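You operate a simulated robot arm through the tools that you are given. There is no shell and no other tool. Be economical: measure what you need, move in short steps, check, and stop when the job is done.

Carry out the task below with a simulated robot arm. There is one attempt and no reset: what you move stays moved.

TASK
Put things in order on the top of the steel bench. At the end: the grey pad stands on top of the yellow box; the blue cloth pad stands where the black depth gauge stood; the black depth gauge is on the brown carton; the green bar is on the dark red tray; whatever was shut is shut again. Leave all else as you found it, and nothing knocked over.
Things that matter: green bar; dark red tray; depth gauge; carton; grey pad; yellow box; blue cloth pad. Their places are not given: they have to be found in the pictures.

The check looks at the end state, three seconds after you hand in, the way a careful person would. Anything else that was tipped, shoved, dropped, spilled or broken makes it a failure. Flat cloth is picked up by pressing the open fingertips on it (5 to 10 N) and closing them slowly along it; thin cloth reads only 2 to 8 mm in the jaws.

THE ROBOT
A 7-joint arm with a two-finger parallel gripper, fixed in place. Base frame: the origin is at the foot of the arm, x ahead of it, y to its left, z up; the work surface is at about z = 0. Readings come in cm, rad, newtons and seconds.
With the tool pointing down near the work surface it reaches from about 22 to 58 cm from the base axis. Its first joint turns from -1.152 to 1.152 rad. Payload 2.5 kg.
The tool frame sits at the grasp point between the pads (the TCP): z along the fingers, y along the line on which they close. The tips reach 2.3 cm beyond it. The gripper opens to 9.4 cm. The fingers are 3.8 cm wide and 1 cm thick; the gripper's body (5.4 by 9.6 cm) begins 3.9 cm behind the TCP.
Orientation is told as [roll, pitch, yaw] about the base's x, y, z axes, in that order, counted from this pose: with the fingers straight down and closing along the base's y, the tool's x points along the base's -x, its y along +y and its z along -z.

THE INTERFACE
- The arm moves only by the tool jog_arm. Its argument "deltas" is a list that holds one entry, the list of rows, each a list of 6 numbers: the shift along the tool's x, y, z in mm, then the turn, a rotation vector about the tool's x, y, z in rad. In form: [[[x, y, z, rx, ry, rz], ...]]. A call has 1 to 8 rows; each row shifts and turns the commanded pose from where the row before left it, along the tool's axes as they then stand. "gripper" is the opening in per cent of the stroke, from 0 (shut) to 100 (fully open), set as the call begins (left out, the last holds). Each row takes 0.2 s and may step no farther than 5 cm and 0.15 rad from the row before; otherwise, or with a gripper value out of range, the whole call is refused. Where a pose cannot be reached the arm comes as near as it can. A force on the tool above 40 N (or 10 N above the force at the start of the call, whichever is more), or a blocked arm, ends the call early, and 0.2 s more pass. The fingers move at their own pace (about 10.8 cm/s each) and stop on an object; they squeeze with about 44 N. The grip force told is the motor's: it shows also when the fingers shut on nothing. Time passes only in rows, and 0.2 s behind the last, so rows that do not move let the fingers close. The reply holds the time, the measured pose of the TCP, the force on the tool along the base axes, the opening and the grip force, in the units named above and with some noise, and new pictures: "pictures" is both (left out), scene, wrist or none.
- Cameras (640 x 400 px; columns grow to the right, rows downward): "scene" is fixed at [10.61, -40.79, 53.05]; the picture's right is [0.90, -0.43, 0.00], its down [-0.30, -0.63, -0.72] and it looks along [0.31, 0.65, -0.69] (base axes); focal length 214 px, centre (320, 200). "wrist" rides on the gripper at [8.6, 1.6, -7.4] in the tool frame; the picture's right is [-0.18, 0.98, 0.00], its down [-0.58, -0.11, -0.81] and it looks along [-0.79, -0.15, 0.59] (tool axes); focal length 243 px, centre (320, 200).
- measure_at(camera, pixels): for up to 12 pixels [column, row] of the newest picture of that camera ("zoom" is the newest enlarged one), the place [x, y, z] in the base frame of the surface seen there, good to about 0.2 cm. No time passes.
- enlarge(camera, box): a new picture of the part [left, top, right, bottom] of that camera's present view, enlarged. No time passes.
- hand_in(): hands the job in; it is judged then, once.

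Go step by step. Measure first, check grasps and placings, and put right what went wrong. The budget is 80 turns and 170 pictures, counting those below and the enlarged ones. Unless the task says otherwise, let go and move clear before handing in.

The tools are called by a JSON object that holds its "api" and its "payload". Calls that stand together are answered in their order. jog_arm: Moves the arm, as the interface text tells. Its arguments: {"type":"object","properties":{"deltas":{"type":"array","items":{"type":"array","items":{"type":"array","items":{"type":"number"}}}},"gripper":{"type":"number"},"pictures":{"type":"string","enum":["both","scene","wrist","none"]}},"required":["deltas"]} The other tools are called the same way: measure_at (camera, pixels) gives the place of the surface under pixels of a picture; enlarge (camera, box) takes an enlarged picture of a part of a camera's view; hand_in () hands the job in.

At the start:

```text
time_s: 0.0
ee_pos: [33.36, -14.63, 41.92]
orientation: [0.0, 0.0, 0.001]
contact_force: [-0.3, 0.3, -0.3]
gripper_width: 9.4
grasp_force: 0.1
```

scene: 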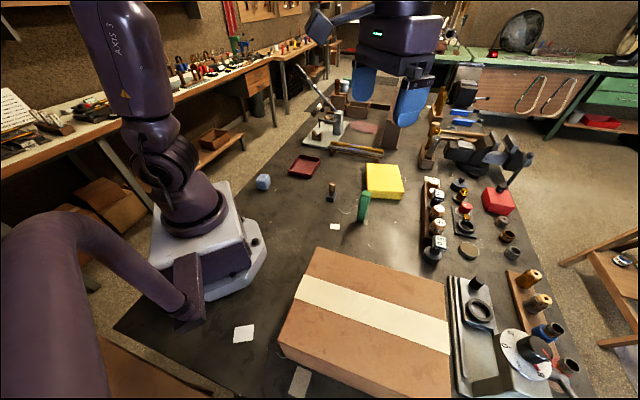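
wrist: 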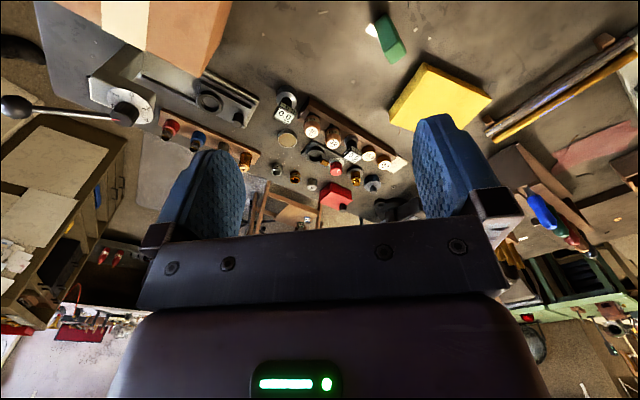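

The scene shows a carton (370,310), yellow box (384,180), green bar (363,207), dark red tray (304,166), a blue block (263,182) and a small dark object (331,190). I'll enlarge to identify the pads and the gauge.

{"api": "enlarge", "payload": {"camera": "scene", "box": [230, 80, 430, 240]}}

{"api": "enlarge", "payload": {"camera": "scene", "box": [200, 220, 460, 400]}}

{"api": "enlarge", "payload": {"camera": "scene", "box": [400, 110, 600, 270]}}

{"api": "measure_at", "payload": {"camera": "scene", "pixels": [[331, 190], [263, 182], [304, 166], [384, 175], [363, 195], [335, 227], [370, 310], [243, 334], [300, 380], [320, 250], [450, 285], [280, 345]]}}

```text
2.50 times, centred on (330, 160) of scene
```

zoom: 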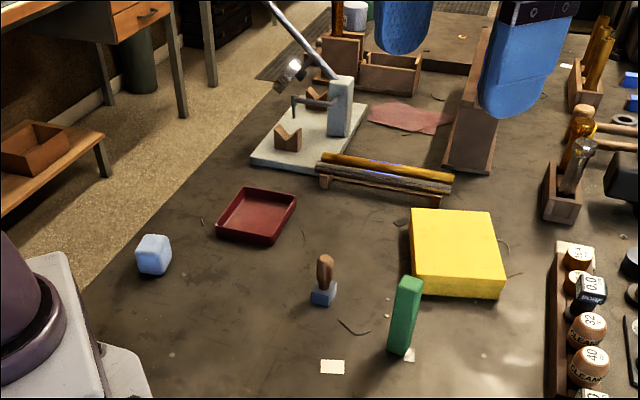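

```text
2.22 times, centred on (330, 310) of scene
```

zoom: 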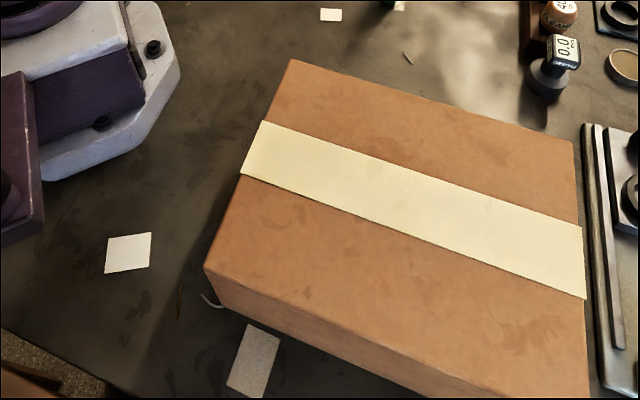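

```text
2.50 times, centred on (500, 190) of scene
```

zoom: 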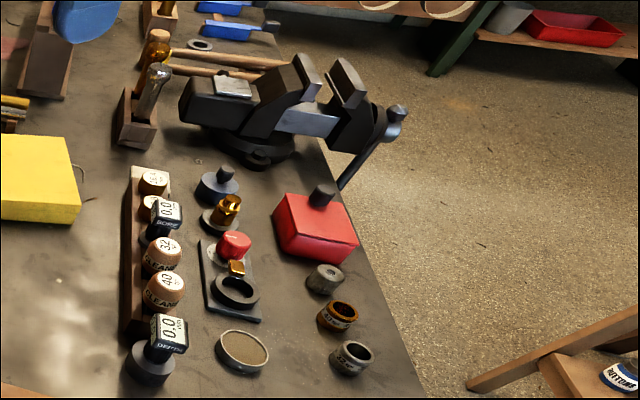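

```text
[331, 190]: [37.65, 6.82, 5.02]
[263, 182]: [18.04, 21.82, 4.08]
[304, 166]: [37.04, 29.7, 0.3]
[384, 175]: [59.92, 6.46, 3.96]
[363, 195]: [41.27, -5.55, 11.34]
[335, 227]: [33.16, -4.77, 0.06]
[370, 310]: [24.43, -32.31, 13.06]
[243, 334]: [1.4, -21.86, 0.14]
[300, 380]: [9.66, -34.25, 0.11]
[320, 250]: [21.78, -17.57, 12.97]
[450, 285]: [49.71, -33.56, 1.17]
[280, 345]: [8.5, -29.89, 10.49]
```

Candidates for the depth gauges are at zoom (165,335)/(165,215); I need closer views of these and of the small handled pad and the lidded red box.

{"api": "enlarge", "payload": {"camera": "scene", "box": [430, 170, 520, 226]}}

{"api": "enlarge", "payload": {"camera": "scene", "box": [420, 210, 530, 280]}}

{"api": "enlarge", "payload": {"camera": "scene", "box": [310, 170, 380, 235]}}

{"api": "enlarge", "payload": {"camera": "scene", "box": [440, 260, 600, 400]}}

{"api": "enlarge", "payload": {"camera": "wrist", "box": [140, 40, 420, 220]}}

```text
7.11 times, centred on (475, 198) of scene
```

zoom: 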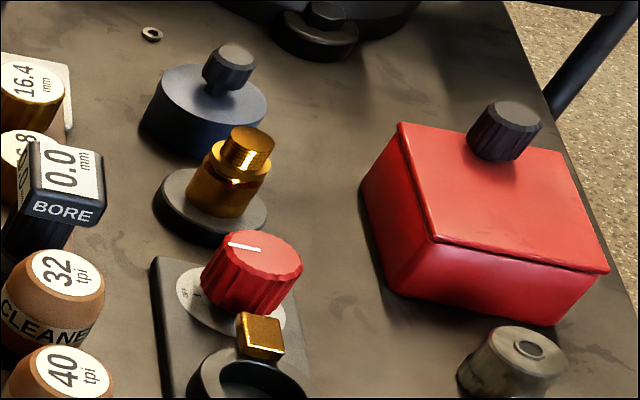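

```text
5.71 times, centred on (475, 245) of scene
```

zoom: 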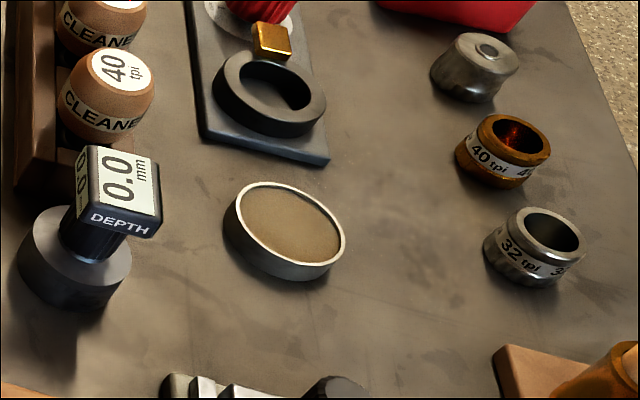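

```text
6.15 times, centred on (345, 202) of scene
```

zoom: 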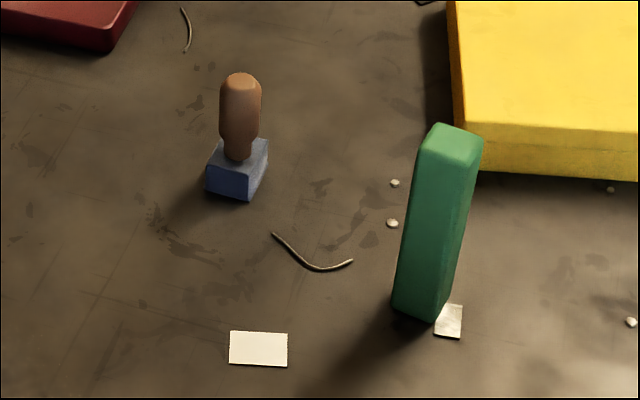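

```text
2.86 times, centred on (520, 330) of scene
```

zoom: 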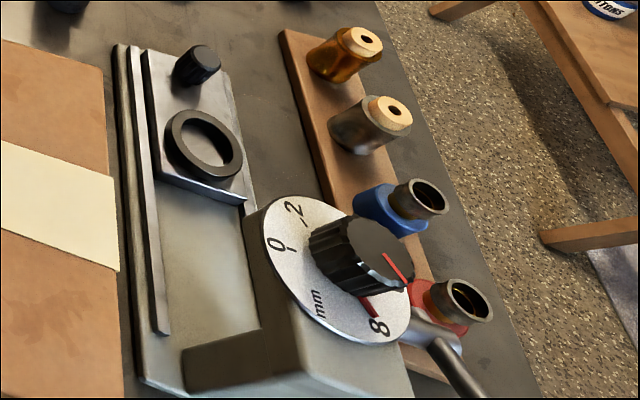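

```text
2.22 times, centred on (280, 130) of wrist
```

zoom: 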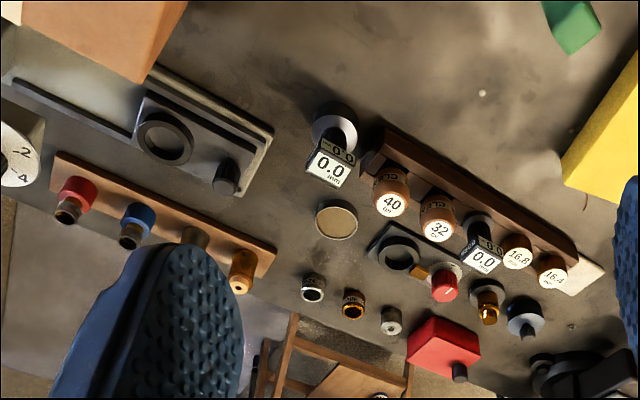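

The DEPTH gauge is at scene (433,250); the blue pad with a wooden handle is at (331,190). The grey pad isn't visible yet: perhaps it is in the lidded red box (498,200). I'll check the far area and measure.

{"api": "enlarge", "payload": {"camera": "scene", "box": [300, 60, 480, 172]}}

{"api": "measure_at", "payload": {"camera": "scene", "pixels": [[501, 189], [487, 188], [515, 208], [485, 203], [489, 213], [509, 215], [467, 254], [459, 184], [429, 255], [440, 242], [433, 262], [425, 250]]}}

{"api": "measure_at", "payload": {"camera": "wrist", "pixels": [[335, 193], [325, 185], [350, 190], [345, 205], [283, 140], [287, 117], [291, 98], [284, 92]]}}

```text
3.56 times, centred on (390, 116) of scene
```

zoom: 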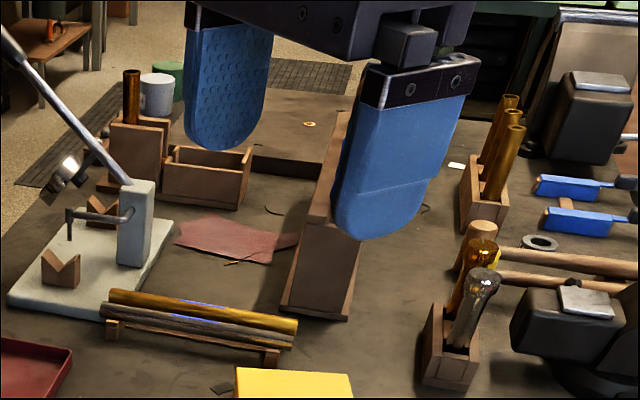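

```text
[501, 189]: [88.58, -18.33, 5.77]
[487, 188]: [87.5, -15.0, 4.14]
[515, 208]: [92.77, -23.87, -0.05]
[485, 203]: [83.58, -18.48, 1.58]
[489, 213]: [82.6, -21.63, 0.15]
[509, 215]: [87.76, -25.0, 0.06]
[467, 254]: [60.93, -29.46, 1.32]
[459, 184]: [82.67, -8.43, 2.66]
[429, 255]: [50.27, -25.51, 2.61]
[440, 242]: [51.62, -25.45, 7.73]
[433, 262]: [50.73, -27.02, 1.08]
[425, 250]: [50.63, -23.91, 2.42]
```

```text
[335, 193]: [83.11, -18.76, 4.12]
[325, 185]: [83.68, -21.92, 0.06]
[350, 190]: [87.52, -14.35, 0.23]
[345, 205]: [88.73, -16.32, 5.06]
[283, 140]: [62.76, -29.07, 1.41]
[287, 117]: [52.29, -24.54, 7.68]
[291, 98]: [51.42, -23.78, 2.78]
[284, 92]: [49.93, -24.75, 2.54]
```

The red box at x≈88 is out of reach, so the grey pad must be elsewhere. I'll swing the wrist camera to the left to look around.

{"api": "jog_arm", "payload": {"deltas": [[[10, 45, 0, 0, 0, 0], [10, 45, 0, 0, 0, 0], [10, 45, 0, 0, 0, 0], [10, 45, 0, 0, 0, 0], [10, 45, 0, 0, 0, 0], [0, 0, 0, 0, 0, -0.15], [0, 0, 0, 0, 0, -0.15], [0, 0, 0, 0, 0, -0.1]]]}}

```text
time_s: 1.8
ee_pos: [28.53, 8.06, 42.09]
orientation: [0.0, 0.0, 0.402]
contact_force: [-0.4, 0.4, -0.5]
gripper_width: 9.42
grasp_force: 0.1
```

scene: 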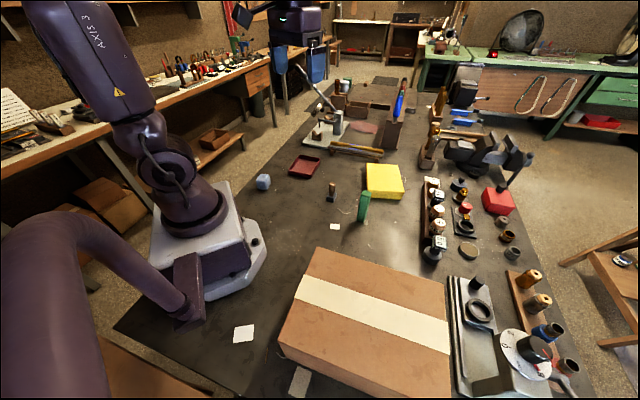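
wrist: 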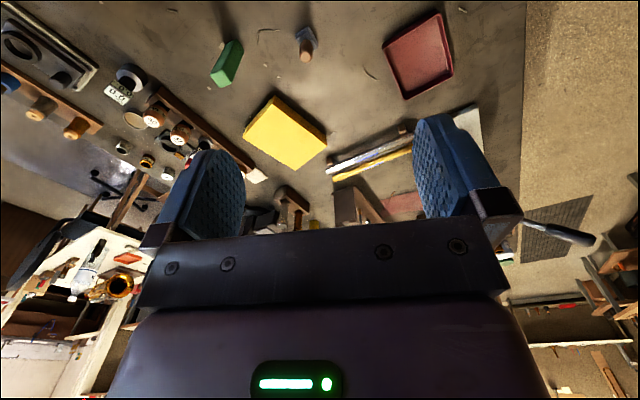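

Nothing grey here yet. I'll enlarge the parts behind the gripper and the objects.

{"api": "enlarge", "payload": {"camera": "scene", "box": [310, 60, 440, 142]}}

{"api": "enlarge", "payload": {"camera": "scene", "box": [350, 150, 420, 212]}}

{"api": "enlarge", "payload": {"camera": "wrist", "box": [200, 0, 480, 175]}}

{"api": "enlarge", "payload": {"camera": "scene", "box": [260, 330, 360, 400]}}

```text
4.88 times, centred on (375, 101) of scene
```

zoom: 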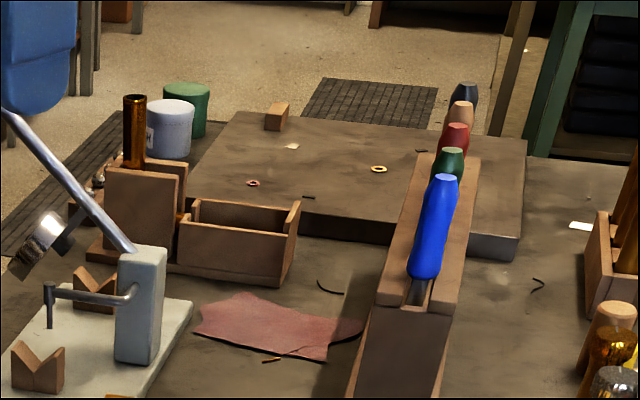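

```text
6.45 times, centred on (385, 181) of scene
```

zoom: 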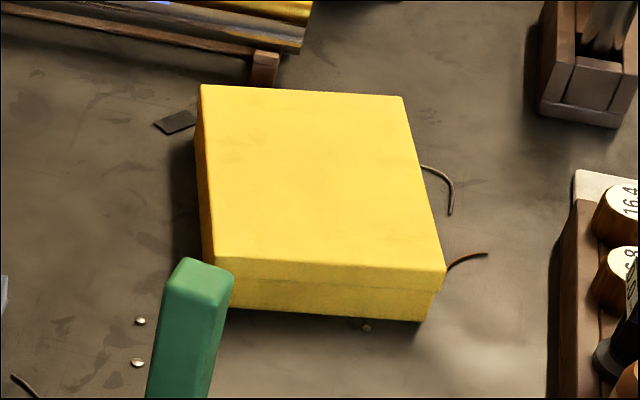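

```text
2.29 times, centred on (340, 88) of wrist
```

zoom: 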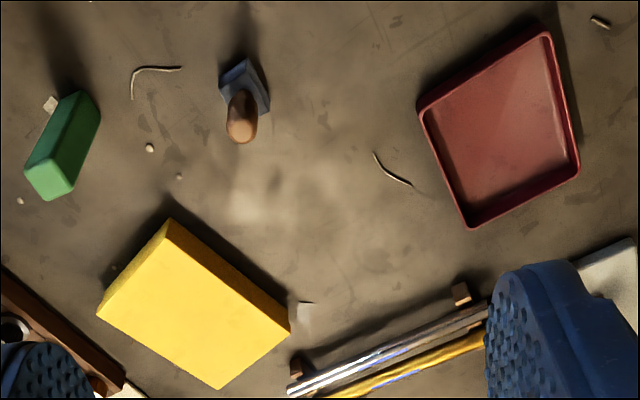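

```text
5.71 times, centred on (310, 365) of scene
```

zoom: 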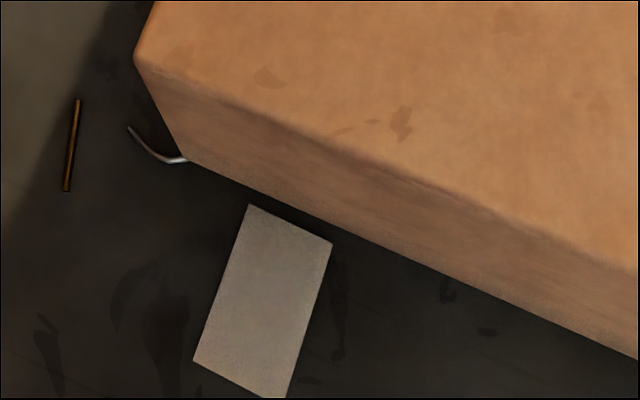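

No grey pad yet; the ground behind the carton (scene camera's blind zone) and its right side remain. I'll turn the wrist camera toward the carton.

{"api": "jog_arm", "payload": {"deltas": [[[0, 0, 0, 0, 0, 0.15], [0, 0, 0, 0, 0, 0.15], [0, 0, 0, 0, 0, 0.15], [0, 0, 0, 0, 0, 0.15], [0, 0, 0, 0, 0, 0.15], [0, 0, 0, 0, 0, 0.15], [0, 0, 0, 0, 0, 0.15], [0, 0, 0, 0, 0, 0.15]]], "pictures": "wrist"}}

```text
time_s: 3.6
ee_pos: [28.39, 8.01, 42.01]
orientation: [0.0, 0.0, -0.803]
contact_force: [-0.5, -0.3, 1.6]
gripper_width: 9.41
grasp_force: 0.1
```

wrist: 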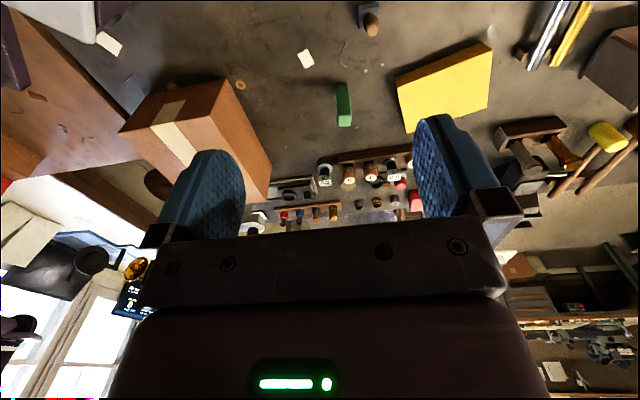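

{"api": "enlarge", "payload": {"camera": "wrist", "box": [100, 20, 340, 220]}}

{"api": "enlarge", "payload": {"camera": "wrist", "box": [350, 0, 640, 200]}}

{"api": "measure_at", "payload": {"camera": "wrist", "pixels": [[397, 77], [488, 42], [408, 130], [487, 108], [370, 10], [372, 25], [345, 90], [345, 120], [240, 85], [215, 145], [527, 140]]}}

```text
2.00 times, centred on (220, 120) of wrist
```

zoom: 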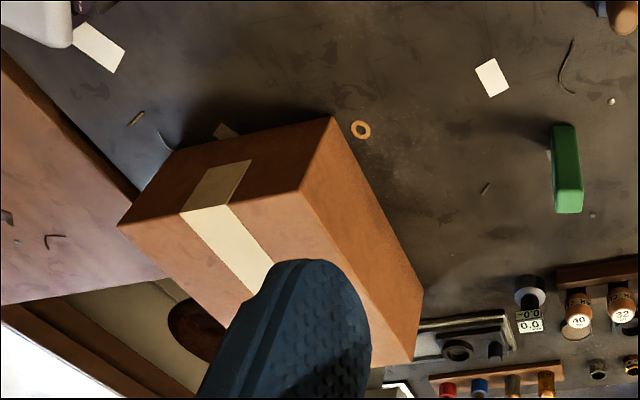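

```text
2.00 times, centred on (495, 100) of wrist
```

zoom: 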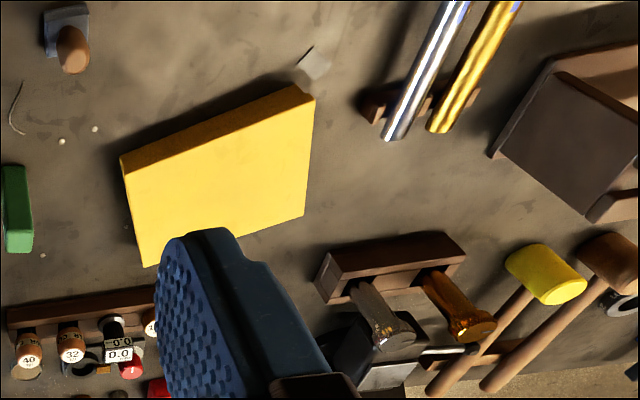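

```text
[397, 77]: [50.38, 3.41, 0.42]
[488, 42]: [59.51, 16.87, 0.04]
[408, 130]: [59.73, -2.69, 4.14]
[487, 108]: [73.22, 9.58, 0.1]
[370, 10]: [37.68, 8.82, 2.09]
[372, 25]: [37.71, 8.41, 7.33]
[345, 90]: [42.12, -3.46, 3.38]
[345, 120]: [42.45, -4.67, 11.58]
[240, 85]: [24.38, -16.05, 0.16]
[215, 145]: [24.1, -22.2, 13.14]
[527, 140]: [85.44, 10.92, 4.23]
```

The far side of the carton is clear. Let me look closely at the pale cube at scene (263,182) and the handled pad, which may be the two pads.

{"api": "enlarge", "payload": {"camera": "scene", "box": [245, 168, 283, 196]}}

{"api": "enlarge", "payload": {"camera": "scene", "box": [315, 178, 347, 204]}}

{"api": "enlarge", "payload": {"camera": "wrist", "box": [350, 0, 390, 42]}}

{"api": "measure_at", "payload": {"camera": "scene", "pixels": [[263, 176], [256, 178], [269, 177], [264, 189], [331, 184], [331, 196], [327, 196], [335, 195], [258, 187], [268, 186]]}}

```text
14.29 times, centred on (264, 182) of scene
```

zoom: 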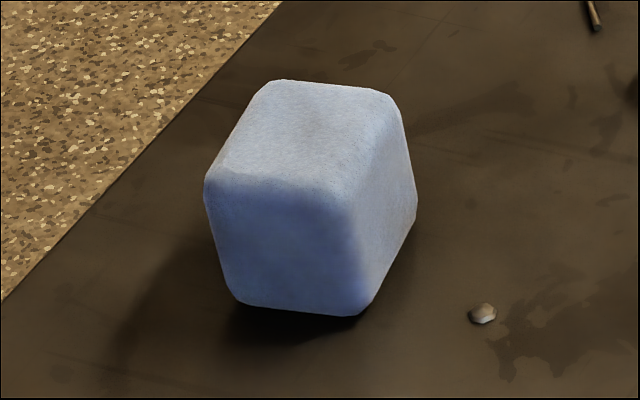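

```text
15.38 times, centred on (331, 191) of scene
```

zoom: 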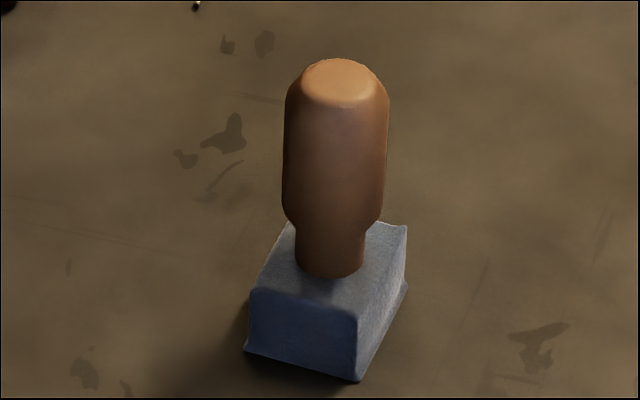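

```text
9.52 times, centred on (370, 21) of wrist
```

zoom: 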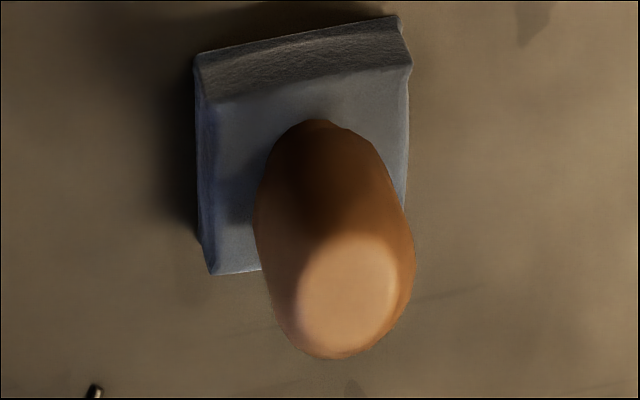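

```text
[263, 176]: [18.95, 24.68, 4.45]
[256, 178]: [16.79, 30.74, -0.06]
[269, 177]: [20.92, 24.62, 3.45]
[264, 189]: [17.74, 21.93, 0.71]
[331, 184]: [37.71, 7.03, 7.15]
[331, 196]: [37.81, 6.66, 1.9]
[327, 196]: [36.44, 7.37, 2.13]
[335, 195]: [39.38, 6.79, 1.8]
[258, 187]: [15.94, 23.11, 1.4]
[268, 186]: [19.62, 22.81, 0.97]
```

Both candidates look bluish-grey; I'll get a closer wrist view of both and of the unseen left-rear area.

{"api": "jog_arm", "payload": {"deltas": [[[0, 0, 0, 0, 0, -0.15], [0, 0, 0, 0, 0, -0.15], [0, 0, 0, 0, 0, -0.15], [0, 0, 0, 0, 0, -0.15], [0, 0, 0, 0, 0, -0.15], [0, 0, 0, 0, 0, -0.15], [0, 0, 0, 0, 0, -0.15], [0, 0, 0, 0, 0, -0.15]]], "pictures": "none"}}

{"api": "jog_arm", "payload": {"deltas": [[[0, 0, 30, 0, 0, -0.15], [0, 0, 30, 0, 0, -0.15], [0, 0, 30, 0, 0, -0.15], [0, 0, 30, 0, 0, -0.15], [20, 0, 0, 0, 0, -0.15], [30, 0, 0, 0, 0, -0.05], [40, 0, 0, 0, 0, 0]]], "pictures": "wrist"}}

```text
time_s: 5.4
ee_pos: [28.48, 7.99, 42.01]
orientation: [0.001, 0.0, 0.403]
contact_force: [0.0, -0.8, 0.2]
gripper_width: 9.38
grasp_force: 0.1
```

```text
time_s: 7.0
ee_pos: [24.52, -0.35, 29.99]
orientation: [0.0, -0.001, 1.202]
contact_force: [0.6, -0.1, 0.9]
gripper_width: 9.37
grasp_force: 0.0
```

wrist: 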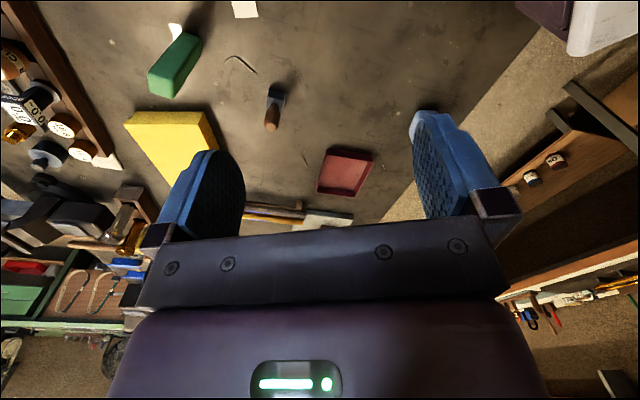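

{"api": "jog_arm", "payload": {"deltas": [[[0, 0, 0, 0, 0, -0.12], [30, 0, 0, 0, 0, -0.12]]], "pictures": "wrist"}}

{"api": "enlarge", "payload": {"camera": "wrist", "box": [200, 60, 420, 200]}}

```text
time_s: 7.6
ee_pos: [23.73, -3.2, 29.83]
orientation: [0.0, 0.0, 1.442]
contact_force: [0.6, 1.2, -0.3]
gripper_width: 9.4
grasp_force: 0.1
```

wrist: 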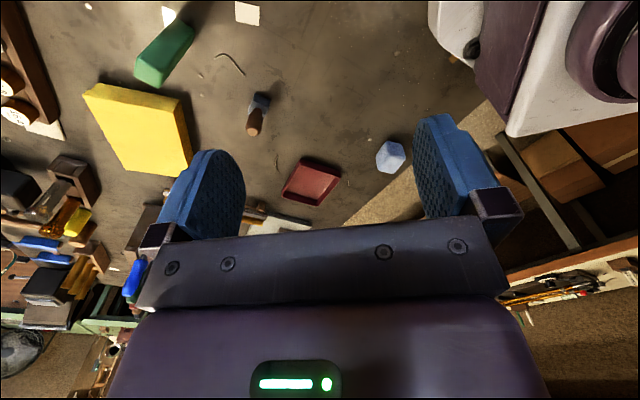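

```text
2.86 times, centred on (310, 130) of wrist
```

zoom: 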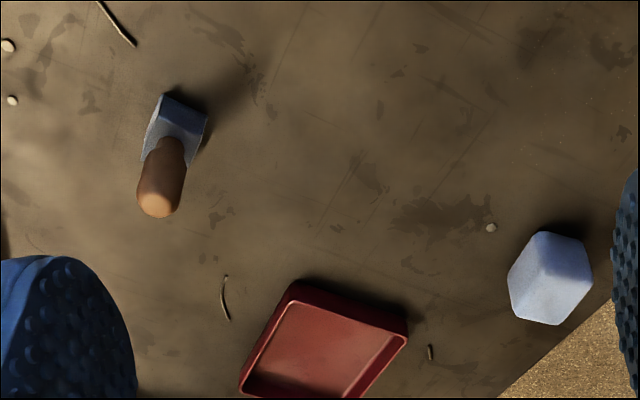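

{"api": "enlarge", "payload": {"camera": "wrist", "box": [240, 85, 280, 110]}}

{"api": "enlarge", "payload": {"camera": "wrist", "box": [370, 135, 410, 175]}}

```text
16.00 times, centred on (260, 98) of wrist
```

zoom: 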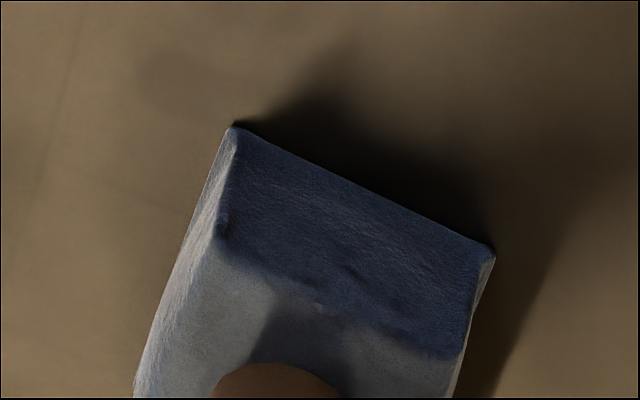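

```text
10.00 times, centred on (390, 155) of wrist
```

zoom: 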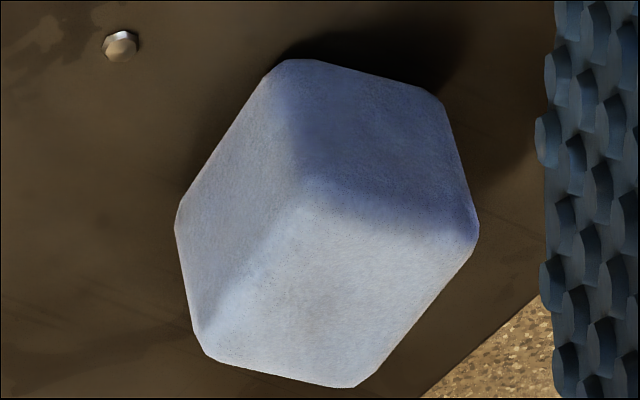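

Both remain ambiguous in tint, so I'll also check the one unseen area: the right side beyond the carton.

{"api": "jog_arm", "payload": {"deltas": [[[0, 0, -30, 0, 0, 0.15], [0, 0, -30, 0, 0, 0.15], [0, 0, -30, 0, 0, 0.15], [0, 0, -30, 0, 0, 0.15], [0, 0, 0, 0, 0, 0.15], [0, 0, 0, 0, 0, 0.15], [0, 0, 0, 0, 0, 0.15], [0, 0, 0, 0, 0, 0.15]]], "pictures": "none"}}

{"api": "jog_arm", "payload": {"deltas": [[[0, 0, 0, 0, 0, 0.15], [0, 0, 0, 0, 0, 0.15], [0, 0, 0, 0, 0, 0.15], [0, 0, 0, 0, 0, 0.15], [0, 0, 0, 0, 0, 0.15], [0, 0, 0, 0, 0, 0.15], [0, 0, 0, 0, 0, 0.15], [0, 0, 0, 0, 0, 0.15]]], "pictures": "none"}}

{"api": "jog_arm", "payload": {"deltas": [[[-50, 0, 0, 0, 0, 0], [-50, 0, 0, 0, 0, 0], [-50, 0, 0, 0, 0, 0], [-40, 0, 0, 0, 0, 0]]], "pictures": "both"}}

```text
time_s: 9.4
ee_pos: [24.04, -2.95, 41.98]
orientation: [-0.002, -0.001, 0.237]
contact_force: [0.8, -0.6, 0.6]
gripper_width: 9.39
grasp_force: 0.0
```

```text
time_s: 11.2
ee_pos: [24.0, -2.99, 41.93]
orientation: [0.0, -0.002, -0.962]
contact_force: [0.3, 0.6, -0.6]
gripper_width: 9.42
grasp_force: 0.0
```

```text
time_s: 12.2
ee_pos: [34.91, -18.73, 41.89]
orientation: [-0.001, 0.001, -0.959]
contact_force: [0.4, 0.0, 0.6]
gripper_width: 9.41
grasp_force: 0.0
```

scene: 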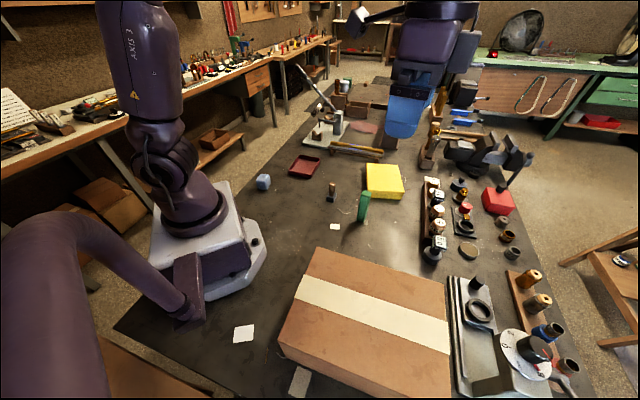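
wrist: 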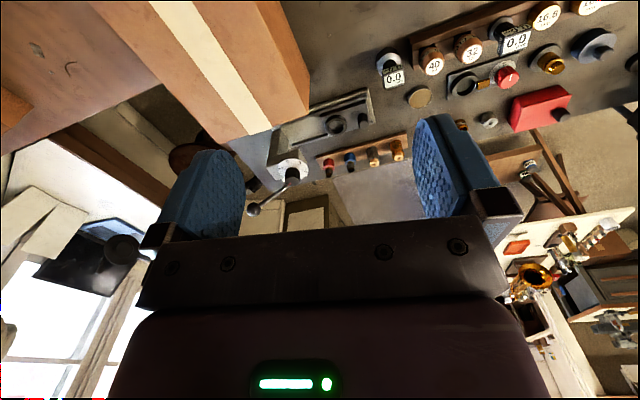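

Only bare bench edge lies there, so the two pads must be the cube and the handled one; I'll settle which by close-up later. First the depth gauge: measuring it and the carton.

{"api": "enlarge", "payload": {"camera": "wrist", "box": [360, 30, 440, 100]}}

{"api": "measure_at", "payload": {"camera": "wrist", "pixels": [[280, 5], [308, 75], [300, 105], [384, 85], [401, 85], [385, 73], [402, 70], [400, 76], [380, 60], [398, 60], [415, 45], [412, 70]]}}

{"api": "measure_at", "payload": {"camera": "scene", "pixels": [[318, 249], [443, 284], [448, 350], [281, 340], [434, 234], [446, 237], [433, 243], [445, 247], [444, 250], [424, 200], [426, 240], [431, 255]]}}

```text
5.71 times, centred on (400, 65) of wrist
```

zoom: 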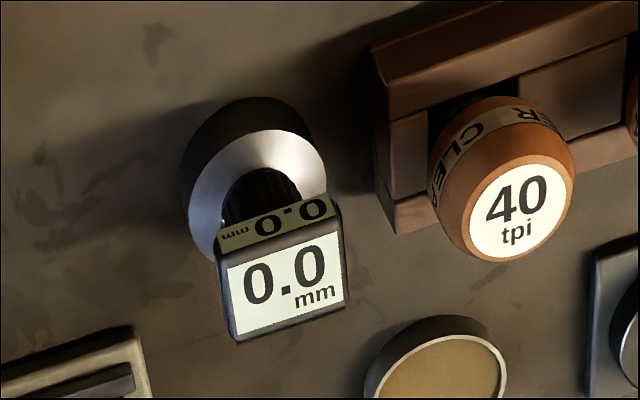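

```text
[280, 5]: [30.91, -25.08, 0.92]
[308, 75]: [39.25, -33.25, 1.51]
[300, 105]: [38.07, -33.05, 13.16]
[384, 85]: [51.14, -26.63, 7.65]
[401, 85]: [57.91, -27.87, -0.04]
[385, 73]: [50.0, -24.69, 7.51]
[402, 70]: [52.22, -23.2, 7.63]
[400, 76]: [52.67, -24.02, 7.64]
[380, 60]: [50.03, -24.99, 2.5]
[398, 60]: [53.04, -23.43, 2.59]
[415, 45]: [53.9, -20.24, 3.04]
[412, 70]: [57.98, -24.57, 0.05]
```

```text
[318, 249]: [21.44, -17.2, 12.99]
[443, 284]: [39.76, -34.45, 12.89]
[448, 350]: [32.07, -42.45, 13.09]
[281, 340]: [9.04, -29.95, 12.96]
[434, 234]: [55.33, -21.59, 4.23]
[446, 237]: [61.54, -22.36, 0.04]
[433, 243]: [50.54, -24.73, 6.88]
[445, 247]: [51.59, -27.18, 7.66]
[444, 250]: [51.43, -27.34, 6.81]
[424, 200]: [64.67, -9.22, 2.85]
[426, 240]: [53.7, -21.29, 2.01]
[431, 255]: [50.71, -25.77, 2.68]
```

{"api": "measure_at", "payload": {"camera": "zoom", "pixels": [[230, 270], [335, 240], [240, 330], [340, 298], [290, 285], [196, 180], [325, 170], [255, 140], [225, 245], [385, 150], [390, 215], [218, 230]]}}

```text
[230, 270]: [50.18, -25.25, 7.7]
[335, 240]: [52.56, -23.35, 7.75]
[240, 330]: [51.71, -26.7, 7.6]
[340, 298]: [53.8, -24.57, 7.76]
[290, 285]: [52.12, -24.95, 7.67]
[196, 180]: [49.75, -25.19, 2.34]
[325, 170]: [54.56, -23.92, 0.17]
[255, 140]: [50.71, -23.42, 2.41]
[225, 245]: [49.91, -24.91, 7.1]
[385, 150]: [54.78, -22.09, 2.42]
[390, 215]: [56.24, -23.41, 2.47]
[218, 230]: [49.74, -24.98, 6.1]
```

The gauge head is about 3.2 × 2.2 cm centred near (52,-25), top z 7.7; I'll grip across its short side with yaw ≈ 0.785. First rotate and descend, then translate over it.

{"api": "jog_arm", "payload": {"deltas": [[[0, 0, 25, 0, 0, -0.15], [0, 0, 25, 0, 0, -0.15], [0, 0, 25, 0, 0, -0.15], [0, 0, 25, 0, 0, -0.15], [0, 0, 25, 0, 0, -0.15], [0, 0, 25, 0, 0, -0.15], [0, 0, 25, 0, 0, -0.15], [0, 0, 25, 0, 0, -0.15]]], "pictures": "none"}}

{"api": "jog_arm", "payload": {"deltas": [[[0, 0, 0, 0, 0, -0.136], [0, 0, 0, 0, 0, -0.136], [0, 0, 0, 0, 0, -0.136], [0, 0, 0, 0, 0, -0.136], [-19.1, -41.4, 0, 0, 0, 0], [-19.1, -41.4, 0, 0, 0, 0], [-19.1, -41.4, 0, 0, 0, 0], [-19.1, -41.4, 0, 0, 0, 0]]], "pictures": "both"}}

```text
time_s: 14.0
ee_pos: [34.82, -18.57, 21.92]
orientation: [0.0, 0.001, 0.243]
contact_force: [-0.1, 0.2, 0.2]
gripper_width: 9.38
grasp_force: 0.0
```

```text
time_s: 15.8
ee_pos: [51.94, -24.97, 22.06]
orientation: [0.003, 0.002, 0.785]
contact_force: [0.7, -1.1, 0.5]
gripper_width: 9.41
grasp_force: 0.0
```

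scene: 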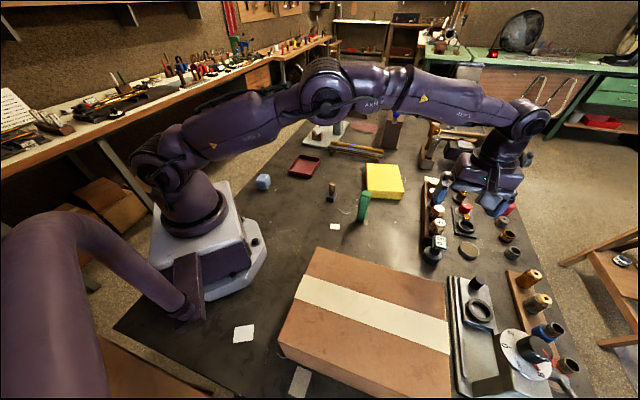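
wrist: 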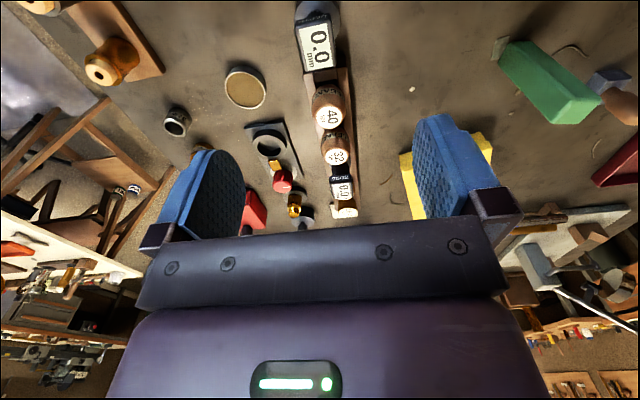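

Gauge head is at wrist (315,40); refine its corners and orientation from this near view.

{"api": "enlarge", "payload": {"camera": "wrist", "box": [270, 0, 370, 120]}}

{"api": "measure_at", "payload": {"camera": "wrist", "pixels": [[299, 28], [331, 22], [304, 68], [334, 62], [316, 5], [296, 5], [338, 8], [329, 115], [314, 100], [345, 95], [318, 77], [348, 70]]}}

```text
3.33 times, centred on (320, 60) of wrist
```

zoom: 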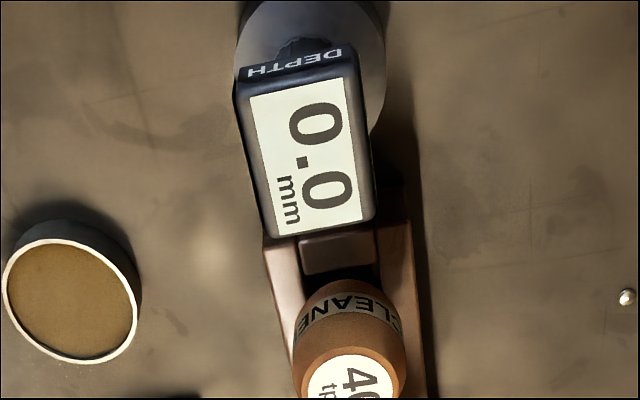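

```text
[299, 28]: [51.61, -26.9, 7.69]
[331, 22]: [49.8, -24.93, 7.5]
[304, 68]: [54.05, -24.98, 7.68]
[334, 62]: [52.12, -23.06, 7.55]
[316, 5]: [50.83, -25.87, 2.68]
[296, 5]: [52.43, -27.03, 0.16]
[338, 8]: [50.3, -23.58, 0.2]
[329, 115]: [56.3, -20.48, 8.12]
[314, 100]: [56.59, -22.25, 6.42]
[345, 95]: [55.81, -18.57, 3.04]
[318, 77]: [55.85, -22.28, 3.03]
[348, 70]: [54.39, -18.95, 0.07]
```

Head centre (51.9,-25.0), short side along 132°. Descending 15.4 cm with a small yaw correction.

{"api": "jog_arm", "payload": {"deltas": [[[0, 0, 40, 0, 0, 0.05], [0, 0, 40, 0, 0, 0], [0, 0, 40, 0, 0, 0], [0, 0, 20, 0, 0, 0], [0, 0, 14, 0, 0, 0]]]}}

```text
time_s: 17.0
ee_pos: [52.16, -24.81, 6.6]
orientation: [0.0, -0.001, 0.735]
contact_force: [0.3, -0.1, 0.6]
gripper_width: 9.38
grasp_force: 0.0
```

scene: 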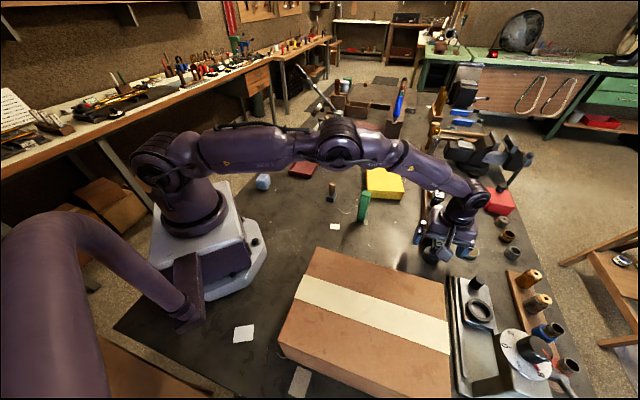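
wrist: 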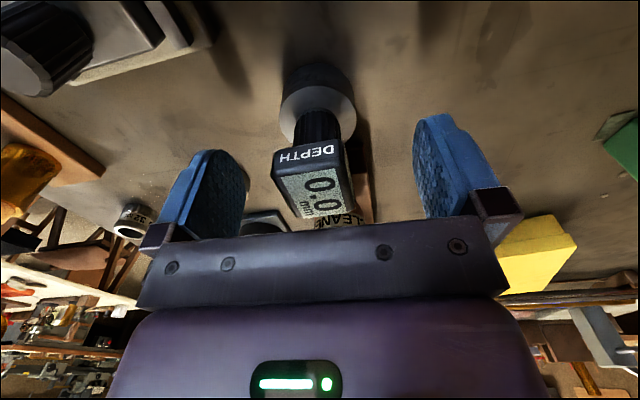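

Head sits between the fingers; closing.

{"api": "jog_arm", "payload": {"deltas": [[[0, 0, 0, 0, 0, 0], [0, 0, 0, 0, 0, 0], [0, 0, 0, 0, 0, 0]]], "gripper": 0, "pictures": "wrist"}}

```text
time_s: 17.8
ee_pos: [52.08, -24.9, 6.67]
orientation: [0.0, 0.0, 0.735]
contact_force: [0.1, 0.1, 1.0]
gripper_width: 2.96
grasp_force: 43.7
```

wrist: 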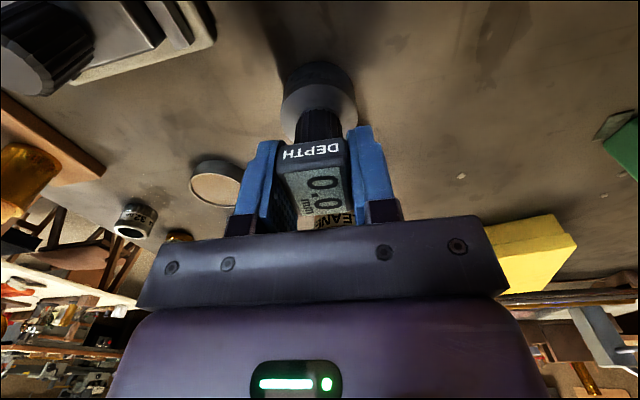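

Gripped (2.96 cm, 44 N). Lift straight up, then carry over the carton to (27,-30).

{"api": "jog_arm", "payload": {"deltas": [[[0, 0, -20, 0, 0, 0], [0, 0, -40, 0, 0, 0], [0, 0, -40, 0, 0, 0], [0, 0, -40, 0, 0, 0], [0, 0, -43, 0, 0, 0]]], "pictures": "wrist"}}

{"api": "jog_arm", "payload": {"deltas": [[[31.5, 18.7, 0, 0, 0, 0], [31.5, 18.7, 0, 0, 0, 0], [31.5, 18.7, 0, 0, 0, 0], [31.5, 18.7, 0, 0, 0, 0], [31.5, 18.7, 0, 0, 0, 0], [31.5, 18.7, 0, 0, 0, 0], [31.5, 18.7, 0, 0, 0, 0]]], "pictures": "both"}}

```text
time_s: 19.0
ee_pos: [51.81, -24.75, 24.95]
orientation: [0.0, 0.0, 0.733]
contact_force: [0.6, 0.5, -0.1]
gripper_width: 0.0
grasp_force: 42.3
```

wrist: 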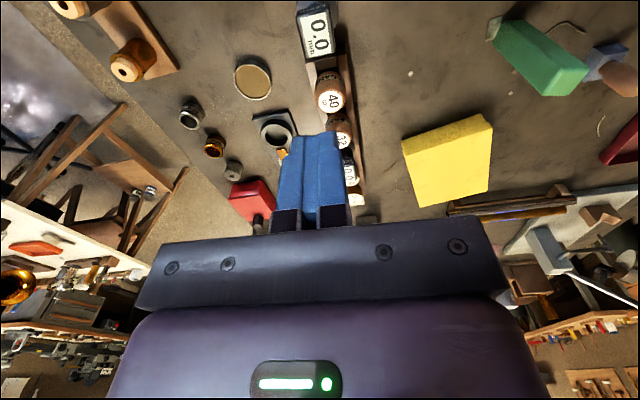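

```text
time_s: 20.6
ee_pos: [26.56, -30.08, 25.1]
orientation: [-0.001, -0.001, 0.736]
contact_force: [-0.2, 0.8, 0.1]
gripper_width: 0.0
grasp_force: 42.6
```

scene: 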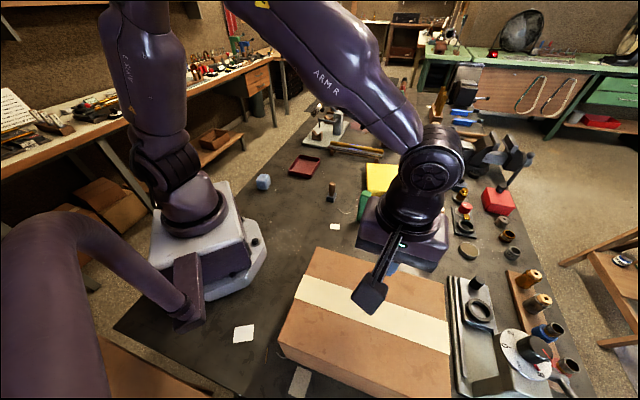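
wrist: 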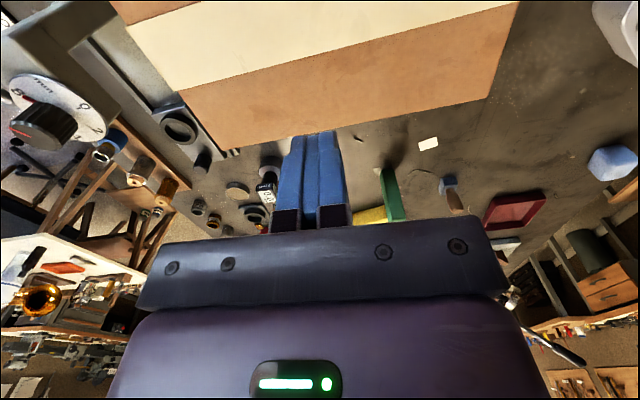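

The gauge slipped out on the lift (width 0.0). Its head is visible still near its place at wrist (265,190); I'll go back above it, open, and inspect.

{"api": "enlarge", "payload": {"camera": "wrist", "box": [220, 140, 300, 240]}}

{"api": "jog_arm", "payload": {"deltas": [[[-31.5, -18.7, 0, 0, 0, 0], [-31.5, -18.7, 0, 0, 0, 0], [-31.5, -18.7, 0, 0, 0, 0], [-31.5, -18.7, 0, 0, 0, 0], [-31.5, -18.7, 0, 0, 0, 0], [-31.5, -18.7, 0, 0, 0, 0]]], "gripper": 100, "pictures": "both"}}

{"api": "enlarge", "payload": {"camera": "scene", "box": [410, 220, 460, 280]}}

{"api": "enlarge", "payload": {"camera": "wrist", "box": [260, 20, 360, 140]}}

```text
4.00 times, centred on (260, 190) of wrist
```

zoom: 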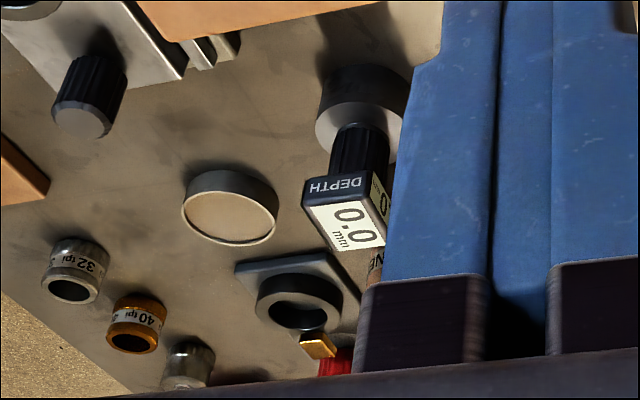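

```text
time_s: 22.0
ee_pos: [48.54, -25.72, 24.86]
orientation: [0.001, 0.001, 0.732]
contact_force: [0.2, -0.7, 0.2]
gripper_width: 9.41
grasp_force: 0.0
```

scene: 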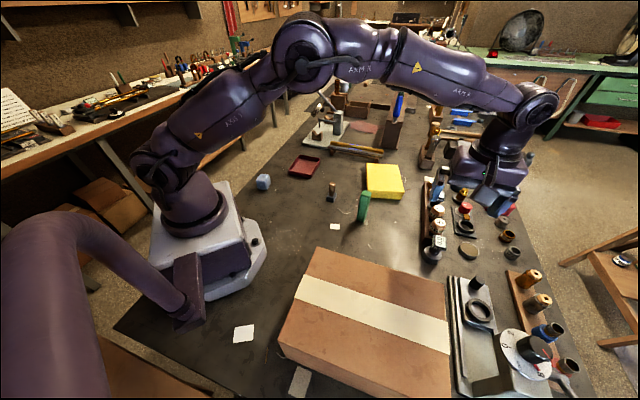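
wrist: 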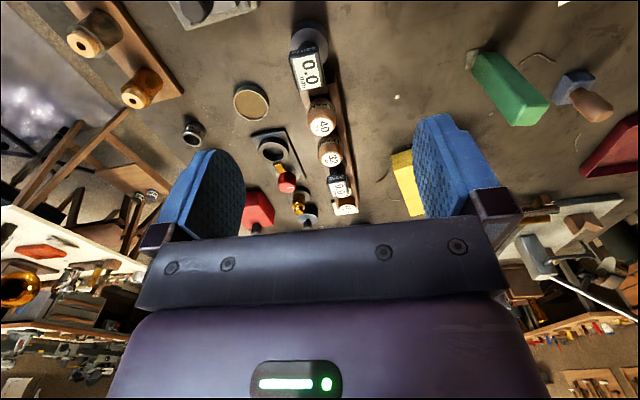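

```text
6.67 times, centred on (435, 250) of scene
```

zoom: 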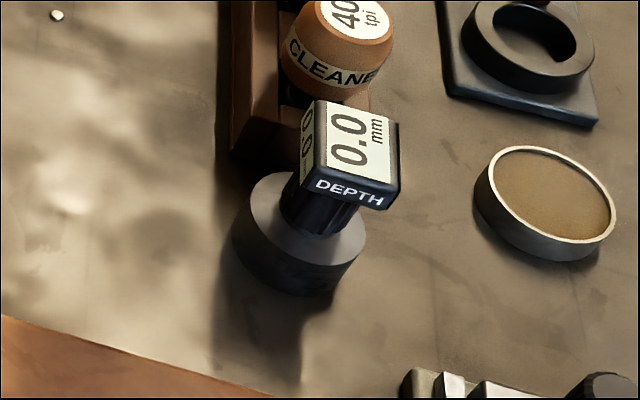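

```text
3.33 times, centred on (310, 80) of wrist
```

zoom: 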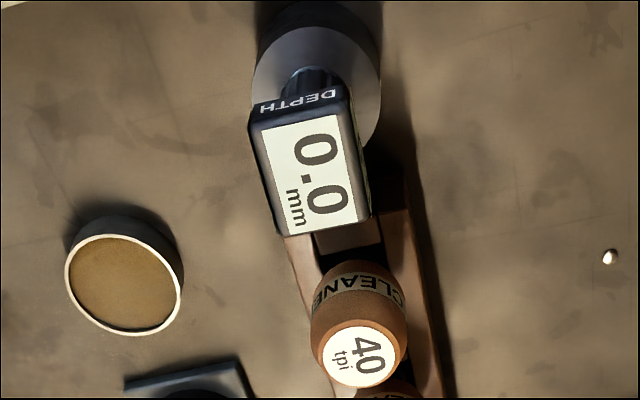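

The gauge still stands upright. I'll re-measure its head and base, then regrip and lift slowly.

{"api": "measure_at", "payload": {"camera": "zoom", "pixels": [[262, 118], [342, 103], [285, 222], [362, 205], [300, 92], [275, 50], [258, 80], [375, 80], [350, 30], [262, 105], [345, 90], [315, 75]]}}

{"api": "measure_at", "payload": {"camera": "scene", "pixels": [[434, 249], [437, 252], [434, 246], [438, 250], [429, 250], [434, 257], [437, 254], [433, 263], [426, 260], [464, 261]]}}

```text
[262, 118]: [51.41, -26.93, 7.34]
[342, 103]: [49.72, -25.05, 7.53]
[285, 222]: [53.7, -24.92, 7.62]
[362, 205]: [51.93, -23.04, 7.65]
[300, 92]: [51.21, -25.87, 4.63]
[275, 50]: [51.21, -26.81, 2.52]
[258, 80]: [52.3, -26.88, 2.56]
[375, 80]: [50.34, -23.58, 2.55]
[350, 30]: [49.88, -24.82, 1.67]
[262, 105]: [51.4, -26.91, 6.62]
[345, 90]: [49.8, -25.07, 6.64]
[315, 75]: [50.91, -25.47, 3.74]
```

```text
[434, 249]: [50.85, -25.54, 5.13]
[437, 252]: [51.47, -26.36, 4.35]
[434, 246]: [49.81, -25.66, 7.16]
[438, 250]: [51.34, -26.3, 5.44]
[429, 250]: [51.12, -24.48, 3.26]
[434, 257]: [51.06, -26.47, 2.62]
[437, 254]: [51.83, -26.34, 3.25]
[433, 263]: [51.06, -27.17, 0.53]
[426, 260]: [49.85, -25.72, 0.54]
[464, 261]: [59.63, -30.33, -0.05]
```

Gauge unmoved (head centre ≈ 51.75,-25.0, head z 6.0–7.7). Descend, close, and lift slowly while watching the width.

{"api": "jog_arm", "payload": {"deltas": [[[-28.4, -16.3, 0, 0, 0, 0], [0, 0, 45, 0, 0, 0], [0, 0, 45, 0, 0, 0], [0, 0, 45, 0, 0, 0], [0, 0, 30, 0, 0, 0], [0, 0, 18, 0, 0, 0]]], "pictures": "wrist"}}

{"api": "jog_arm", "payload": {"deltas": [[[0, 0, 0, 0, 0, 0], [0, 0, 0, 0, 0, 0], [0, 0, 0, 0, 0, 0], [0, 0, 0, 0, 0, 0]]], "gripper": 0, "pictures": "none"}}

{"api": "jog_arm", "payload": {"deltas": [[[0, 0, -1, 0, 0, 0], [0, 0, -1, 0, 0, 0], [0, 0, -1, 0, 0, 0], [0, 0, -1, 0, 0, 0], [0, 0, -1, 0, 0, 0], [0, 0, -1, 0, 0, 0]]], "pictures": "wrist"}}

```text
time_s: 23.4
ee_pos: [51.57, -24.79, 6.55]
orientation: [0.0, 0.0, 0.735]
contact_force: [-1.1, 0.2, 0.2]
gripper_width: 9.44
grasp_force: 0.1
```

wrist: 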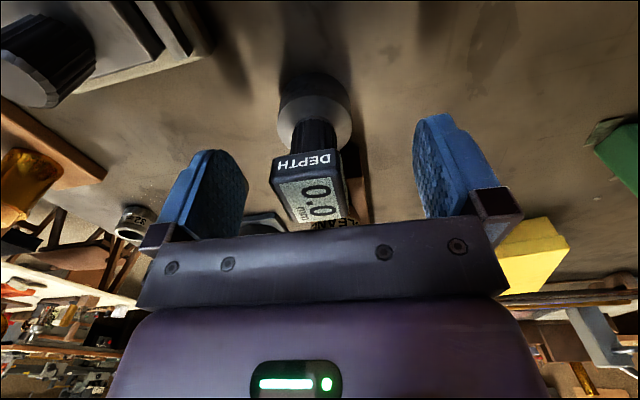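

```text
time_s: 24.4
ee_pos: [51.54, -24.9, 6.7]
orientation: [0.0, 0.0, 0.735]
contact_force: [-0.2, -1.1, -0.1]
gripper_width: 2.99
grasp_force: 43.4
```

```text
time_s: 25.8
ee_pos: [51.44, -24.84, 7.26]
orientation: [0.0, -0.001, 0.735]
contact_force: [-0.6, 0.8, -2.0]
gripper_width: 2.97
grasp_force: 44.4
```

wrist: 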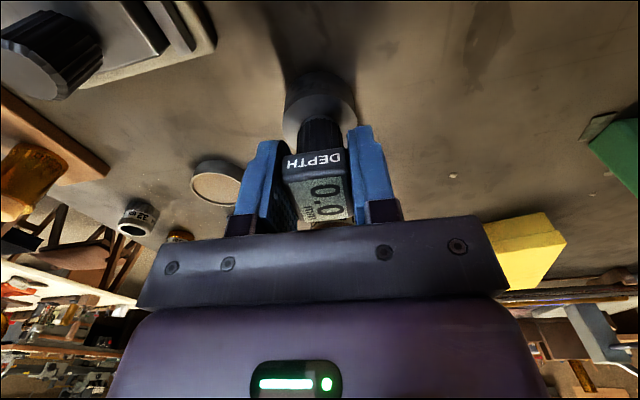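

Force −2 N: seems light. Check whether it has risen, measuring head and base.

{"api": "measure_at", "payload": {"camera": "wrist", "pixels": [[300, 180], [320, 190], [320, 75], [315, 110], [300, 160]]}}

{"api": "jog_arm", "payload": {"deltas": [[[0, 0, -2, 0, 0, 0], [0, 0, -2, 0, 0, 0], [0, 0, -2, 0, 0, 0], [0, 0, -2, 0, 0, 0], [0, 0, -2, 0, 0, 0], [0, 0, -2, 0, 0, 0]]], "pictures": "wrist"}}

{"api": "measure_at", "payload": {"camera": "wrist", "pixels": [[300, 180], [320, 190], [320, 75], [315, 110], [300, 160]]}}

```text
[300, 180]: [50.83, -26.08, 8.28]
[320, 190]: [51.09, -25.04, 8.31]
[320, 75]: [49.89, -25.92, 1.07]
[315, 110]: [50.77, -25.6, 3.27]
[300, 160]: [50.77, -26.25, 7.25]
```

```text
time_s: 27.2
ee_pos: [51.72, -24.8, 8.46]
orientation: [0.001, 0.001, 0.735]
contact_force: [0.4, 0.7, -2.2]
gripper_width: 2.98
grasp_force: 44.4
```

wrist: 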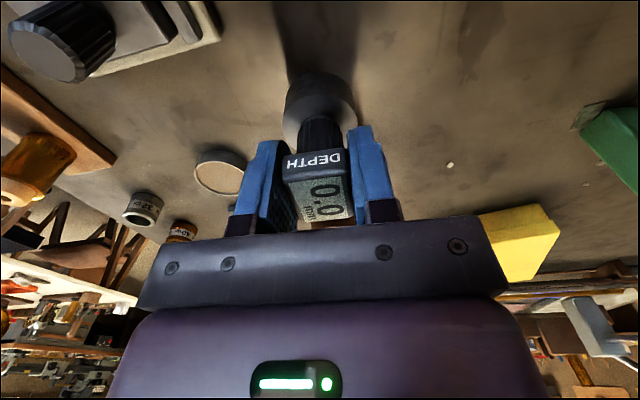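

```text
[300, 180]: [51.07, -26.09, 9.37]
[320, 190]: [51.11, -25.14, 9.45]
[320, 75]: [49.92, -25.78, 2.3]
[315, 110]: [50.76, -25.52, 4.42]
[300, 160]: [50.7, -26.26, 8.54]
```

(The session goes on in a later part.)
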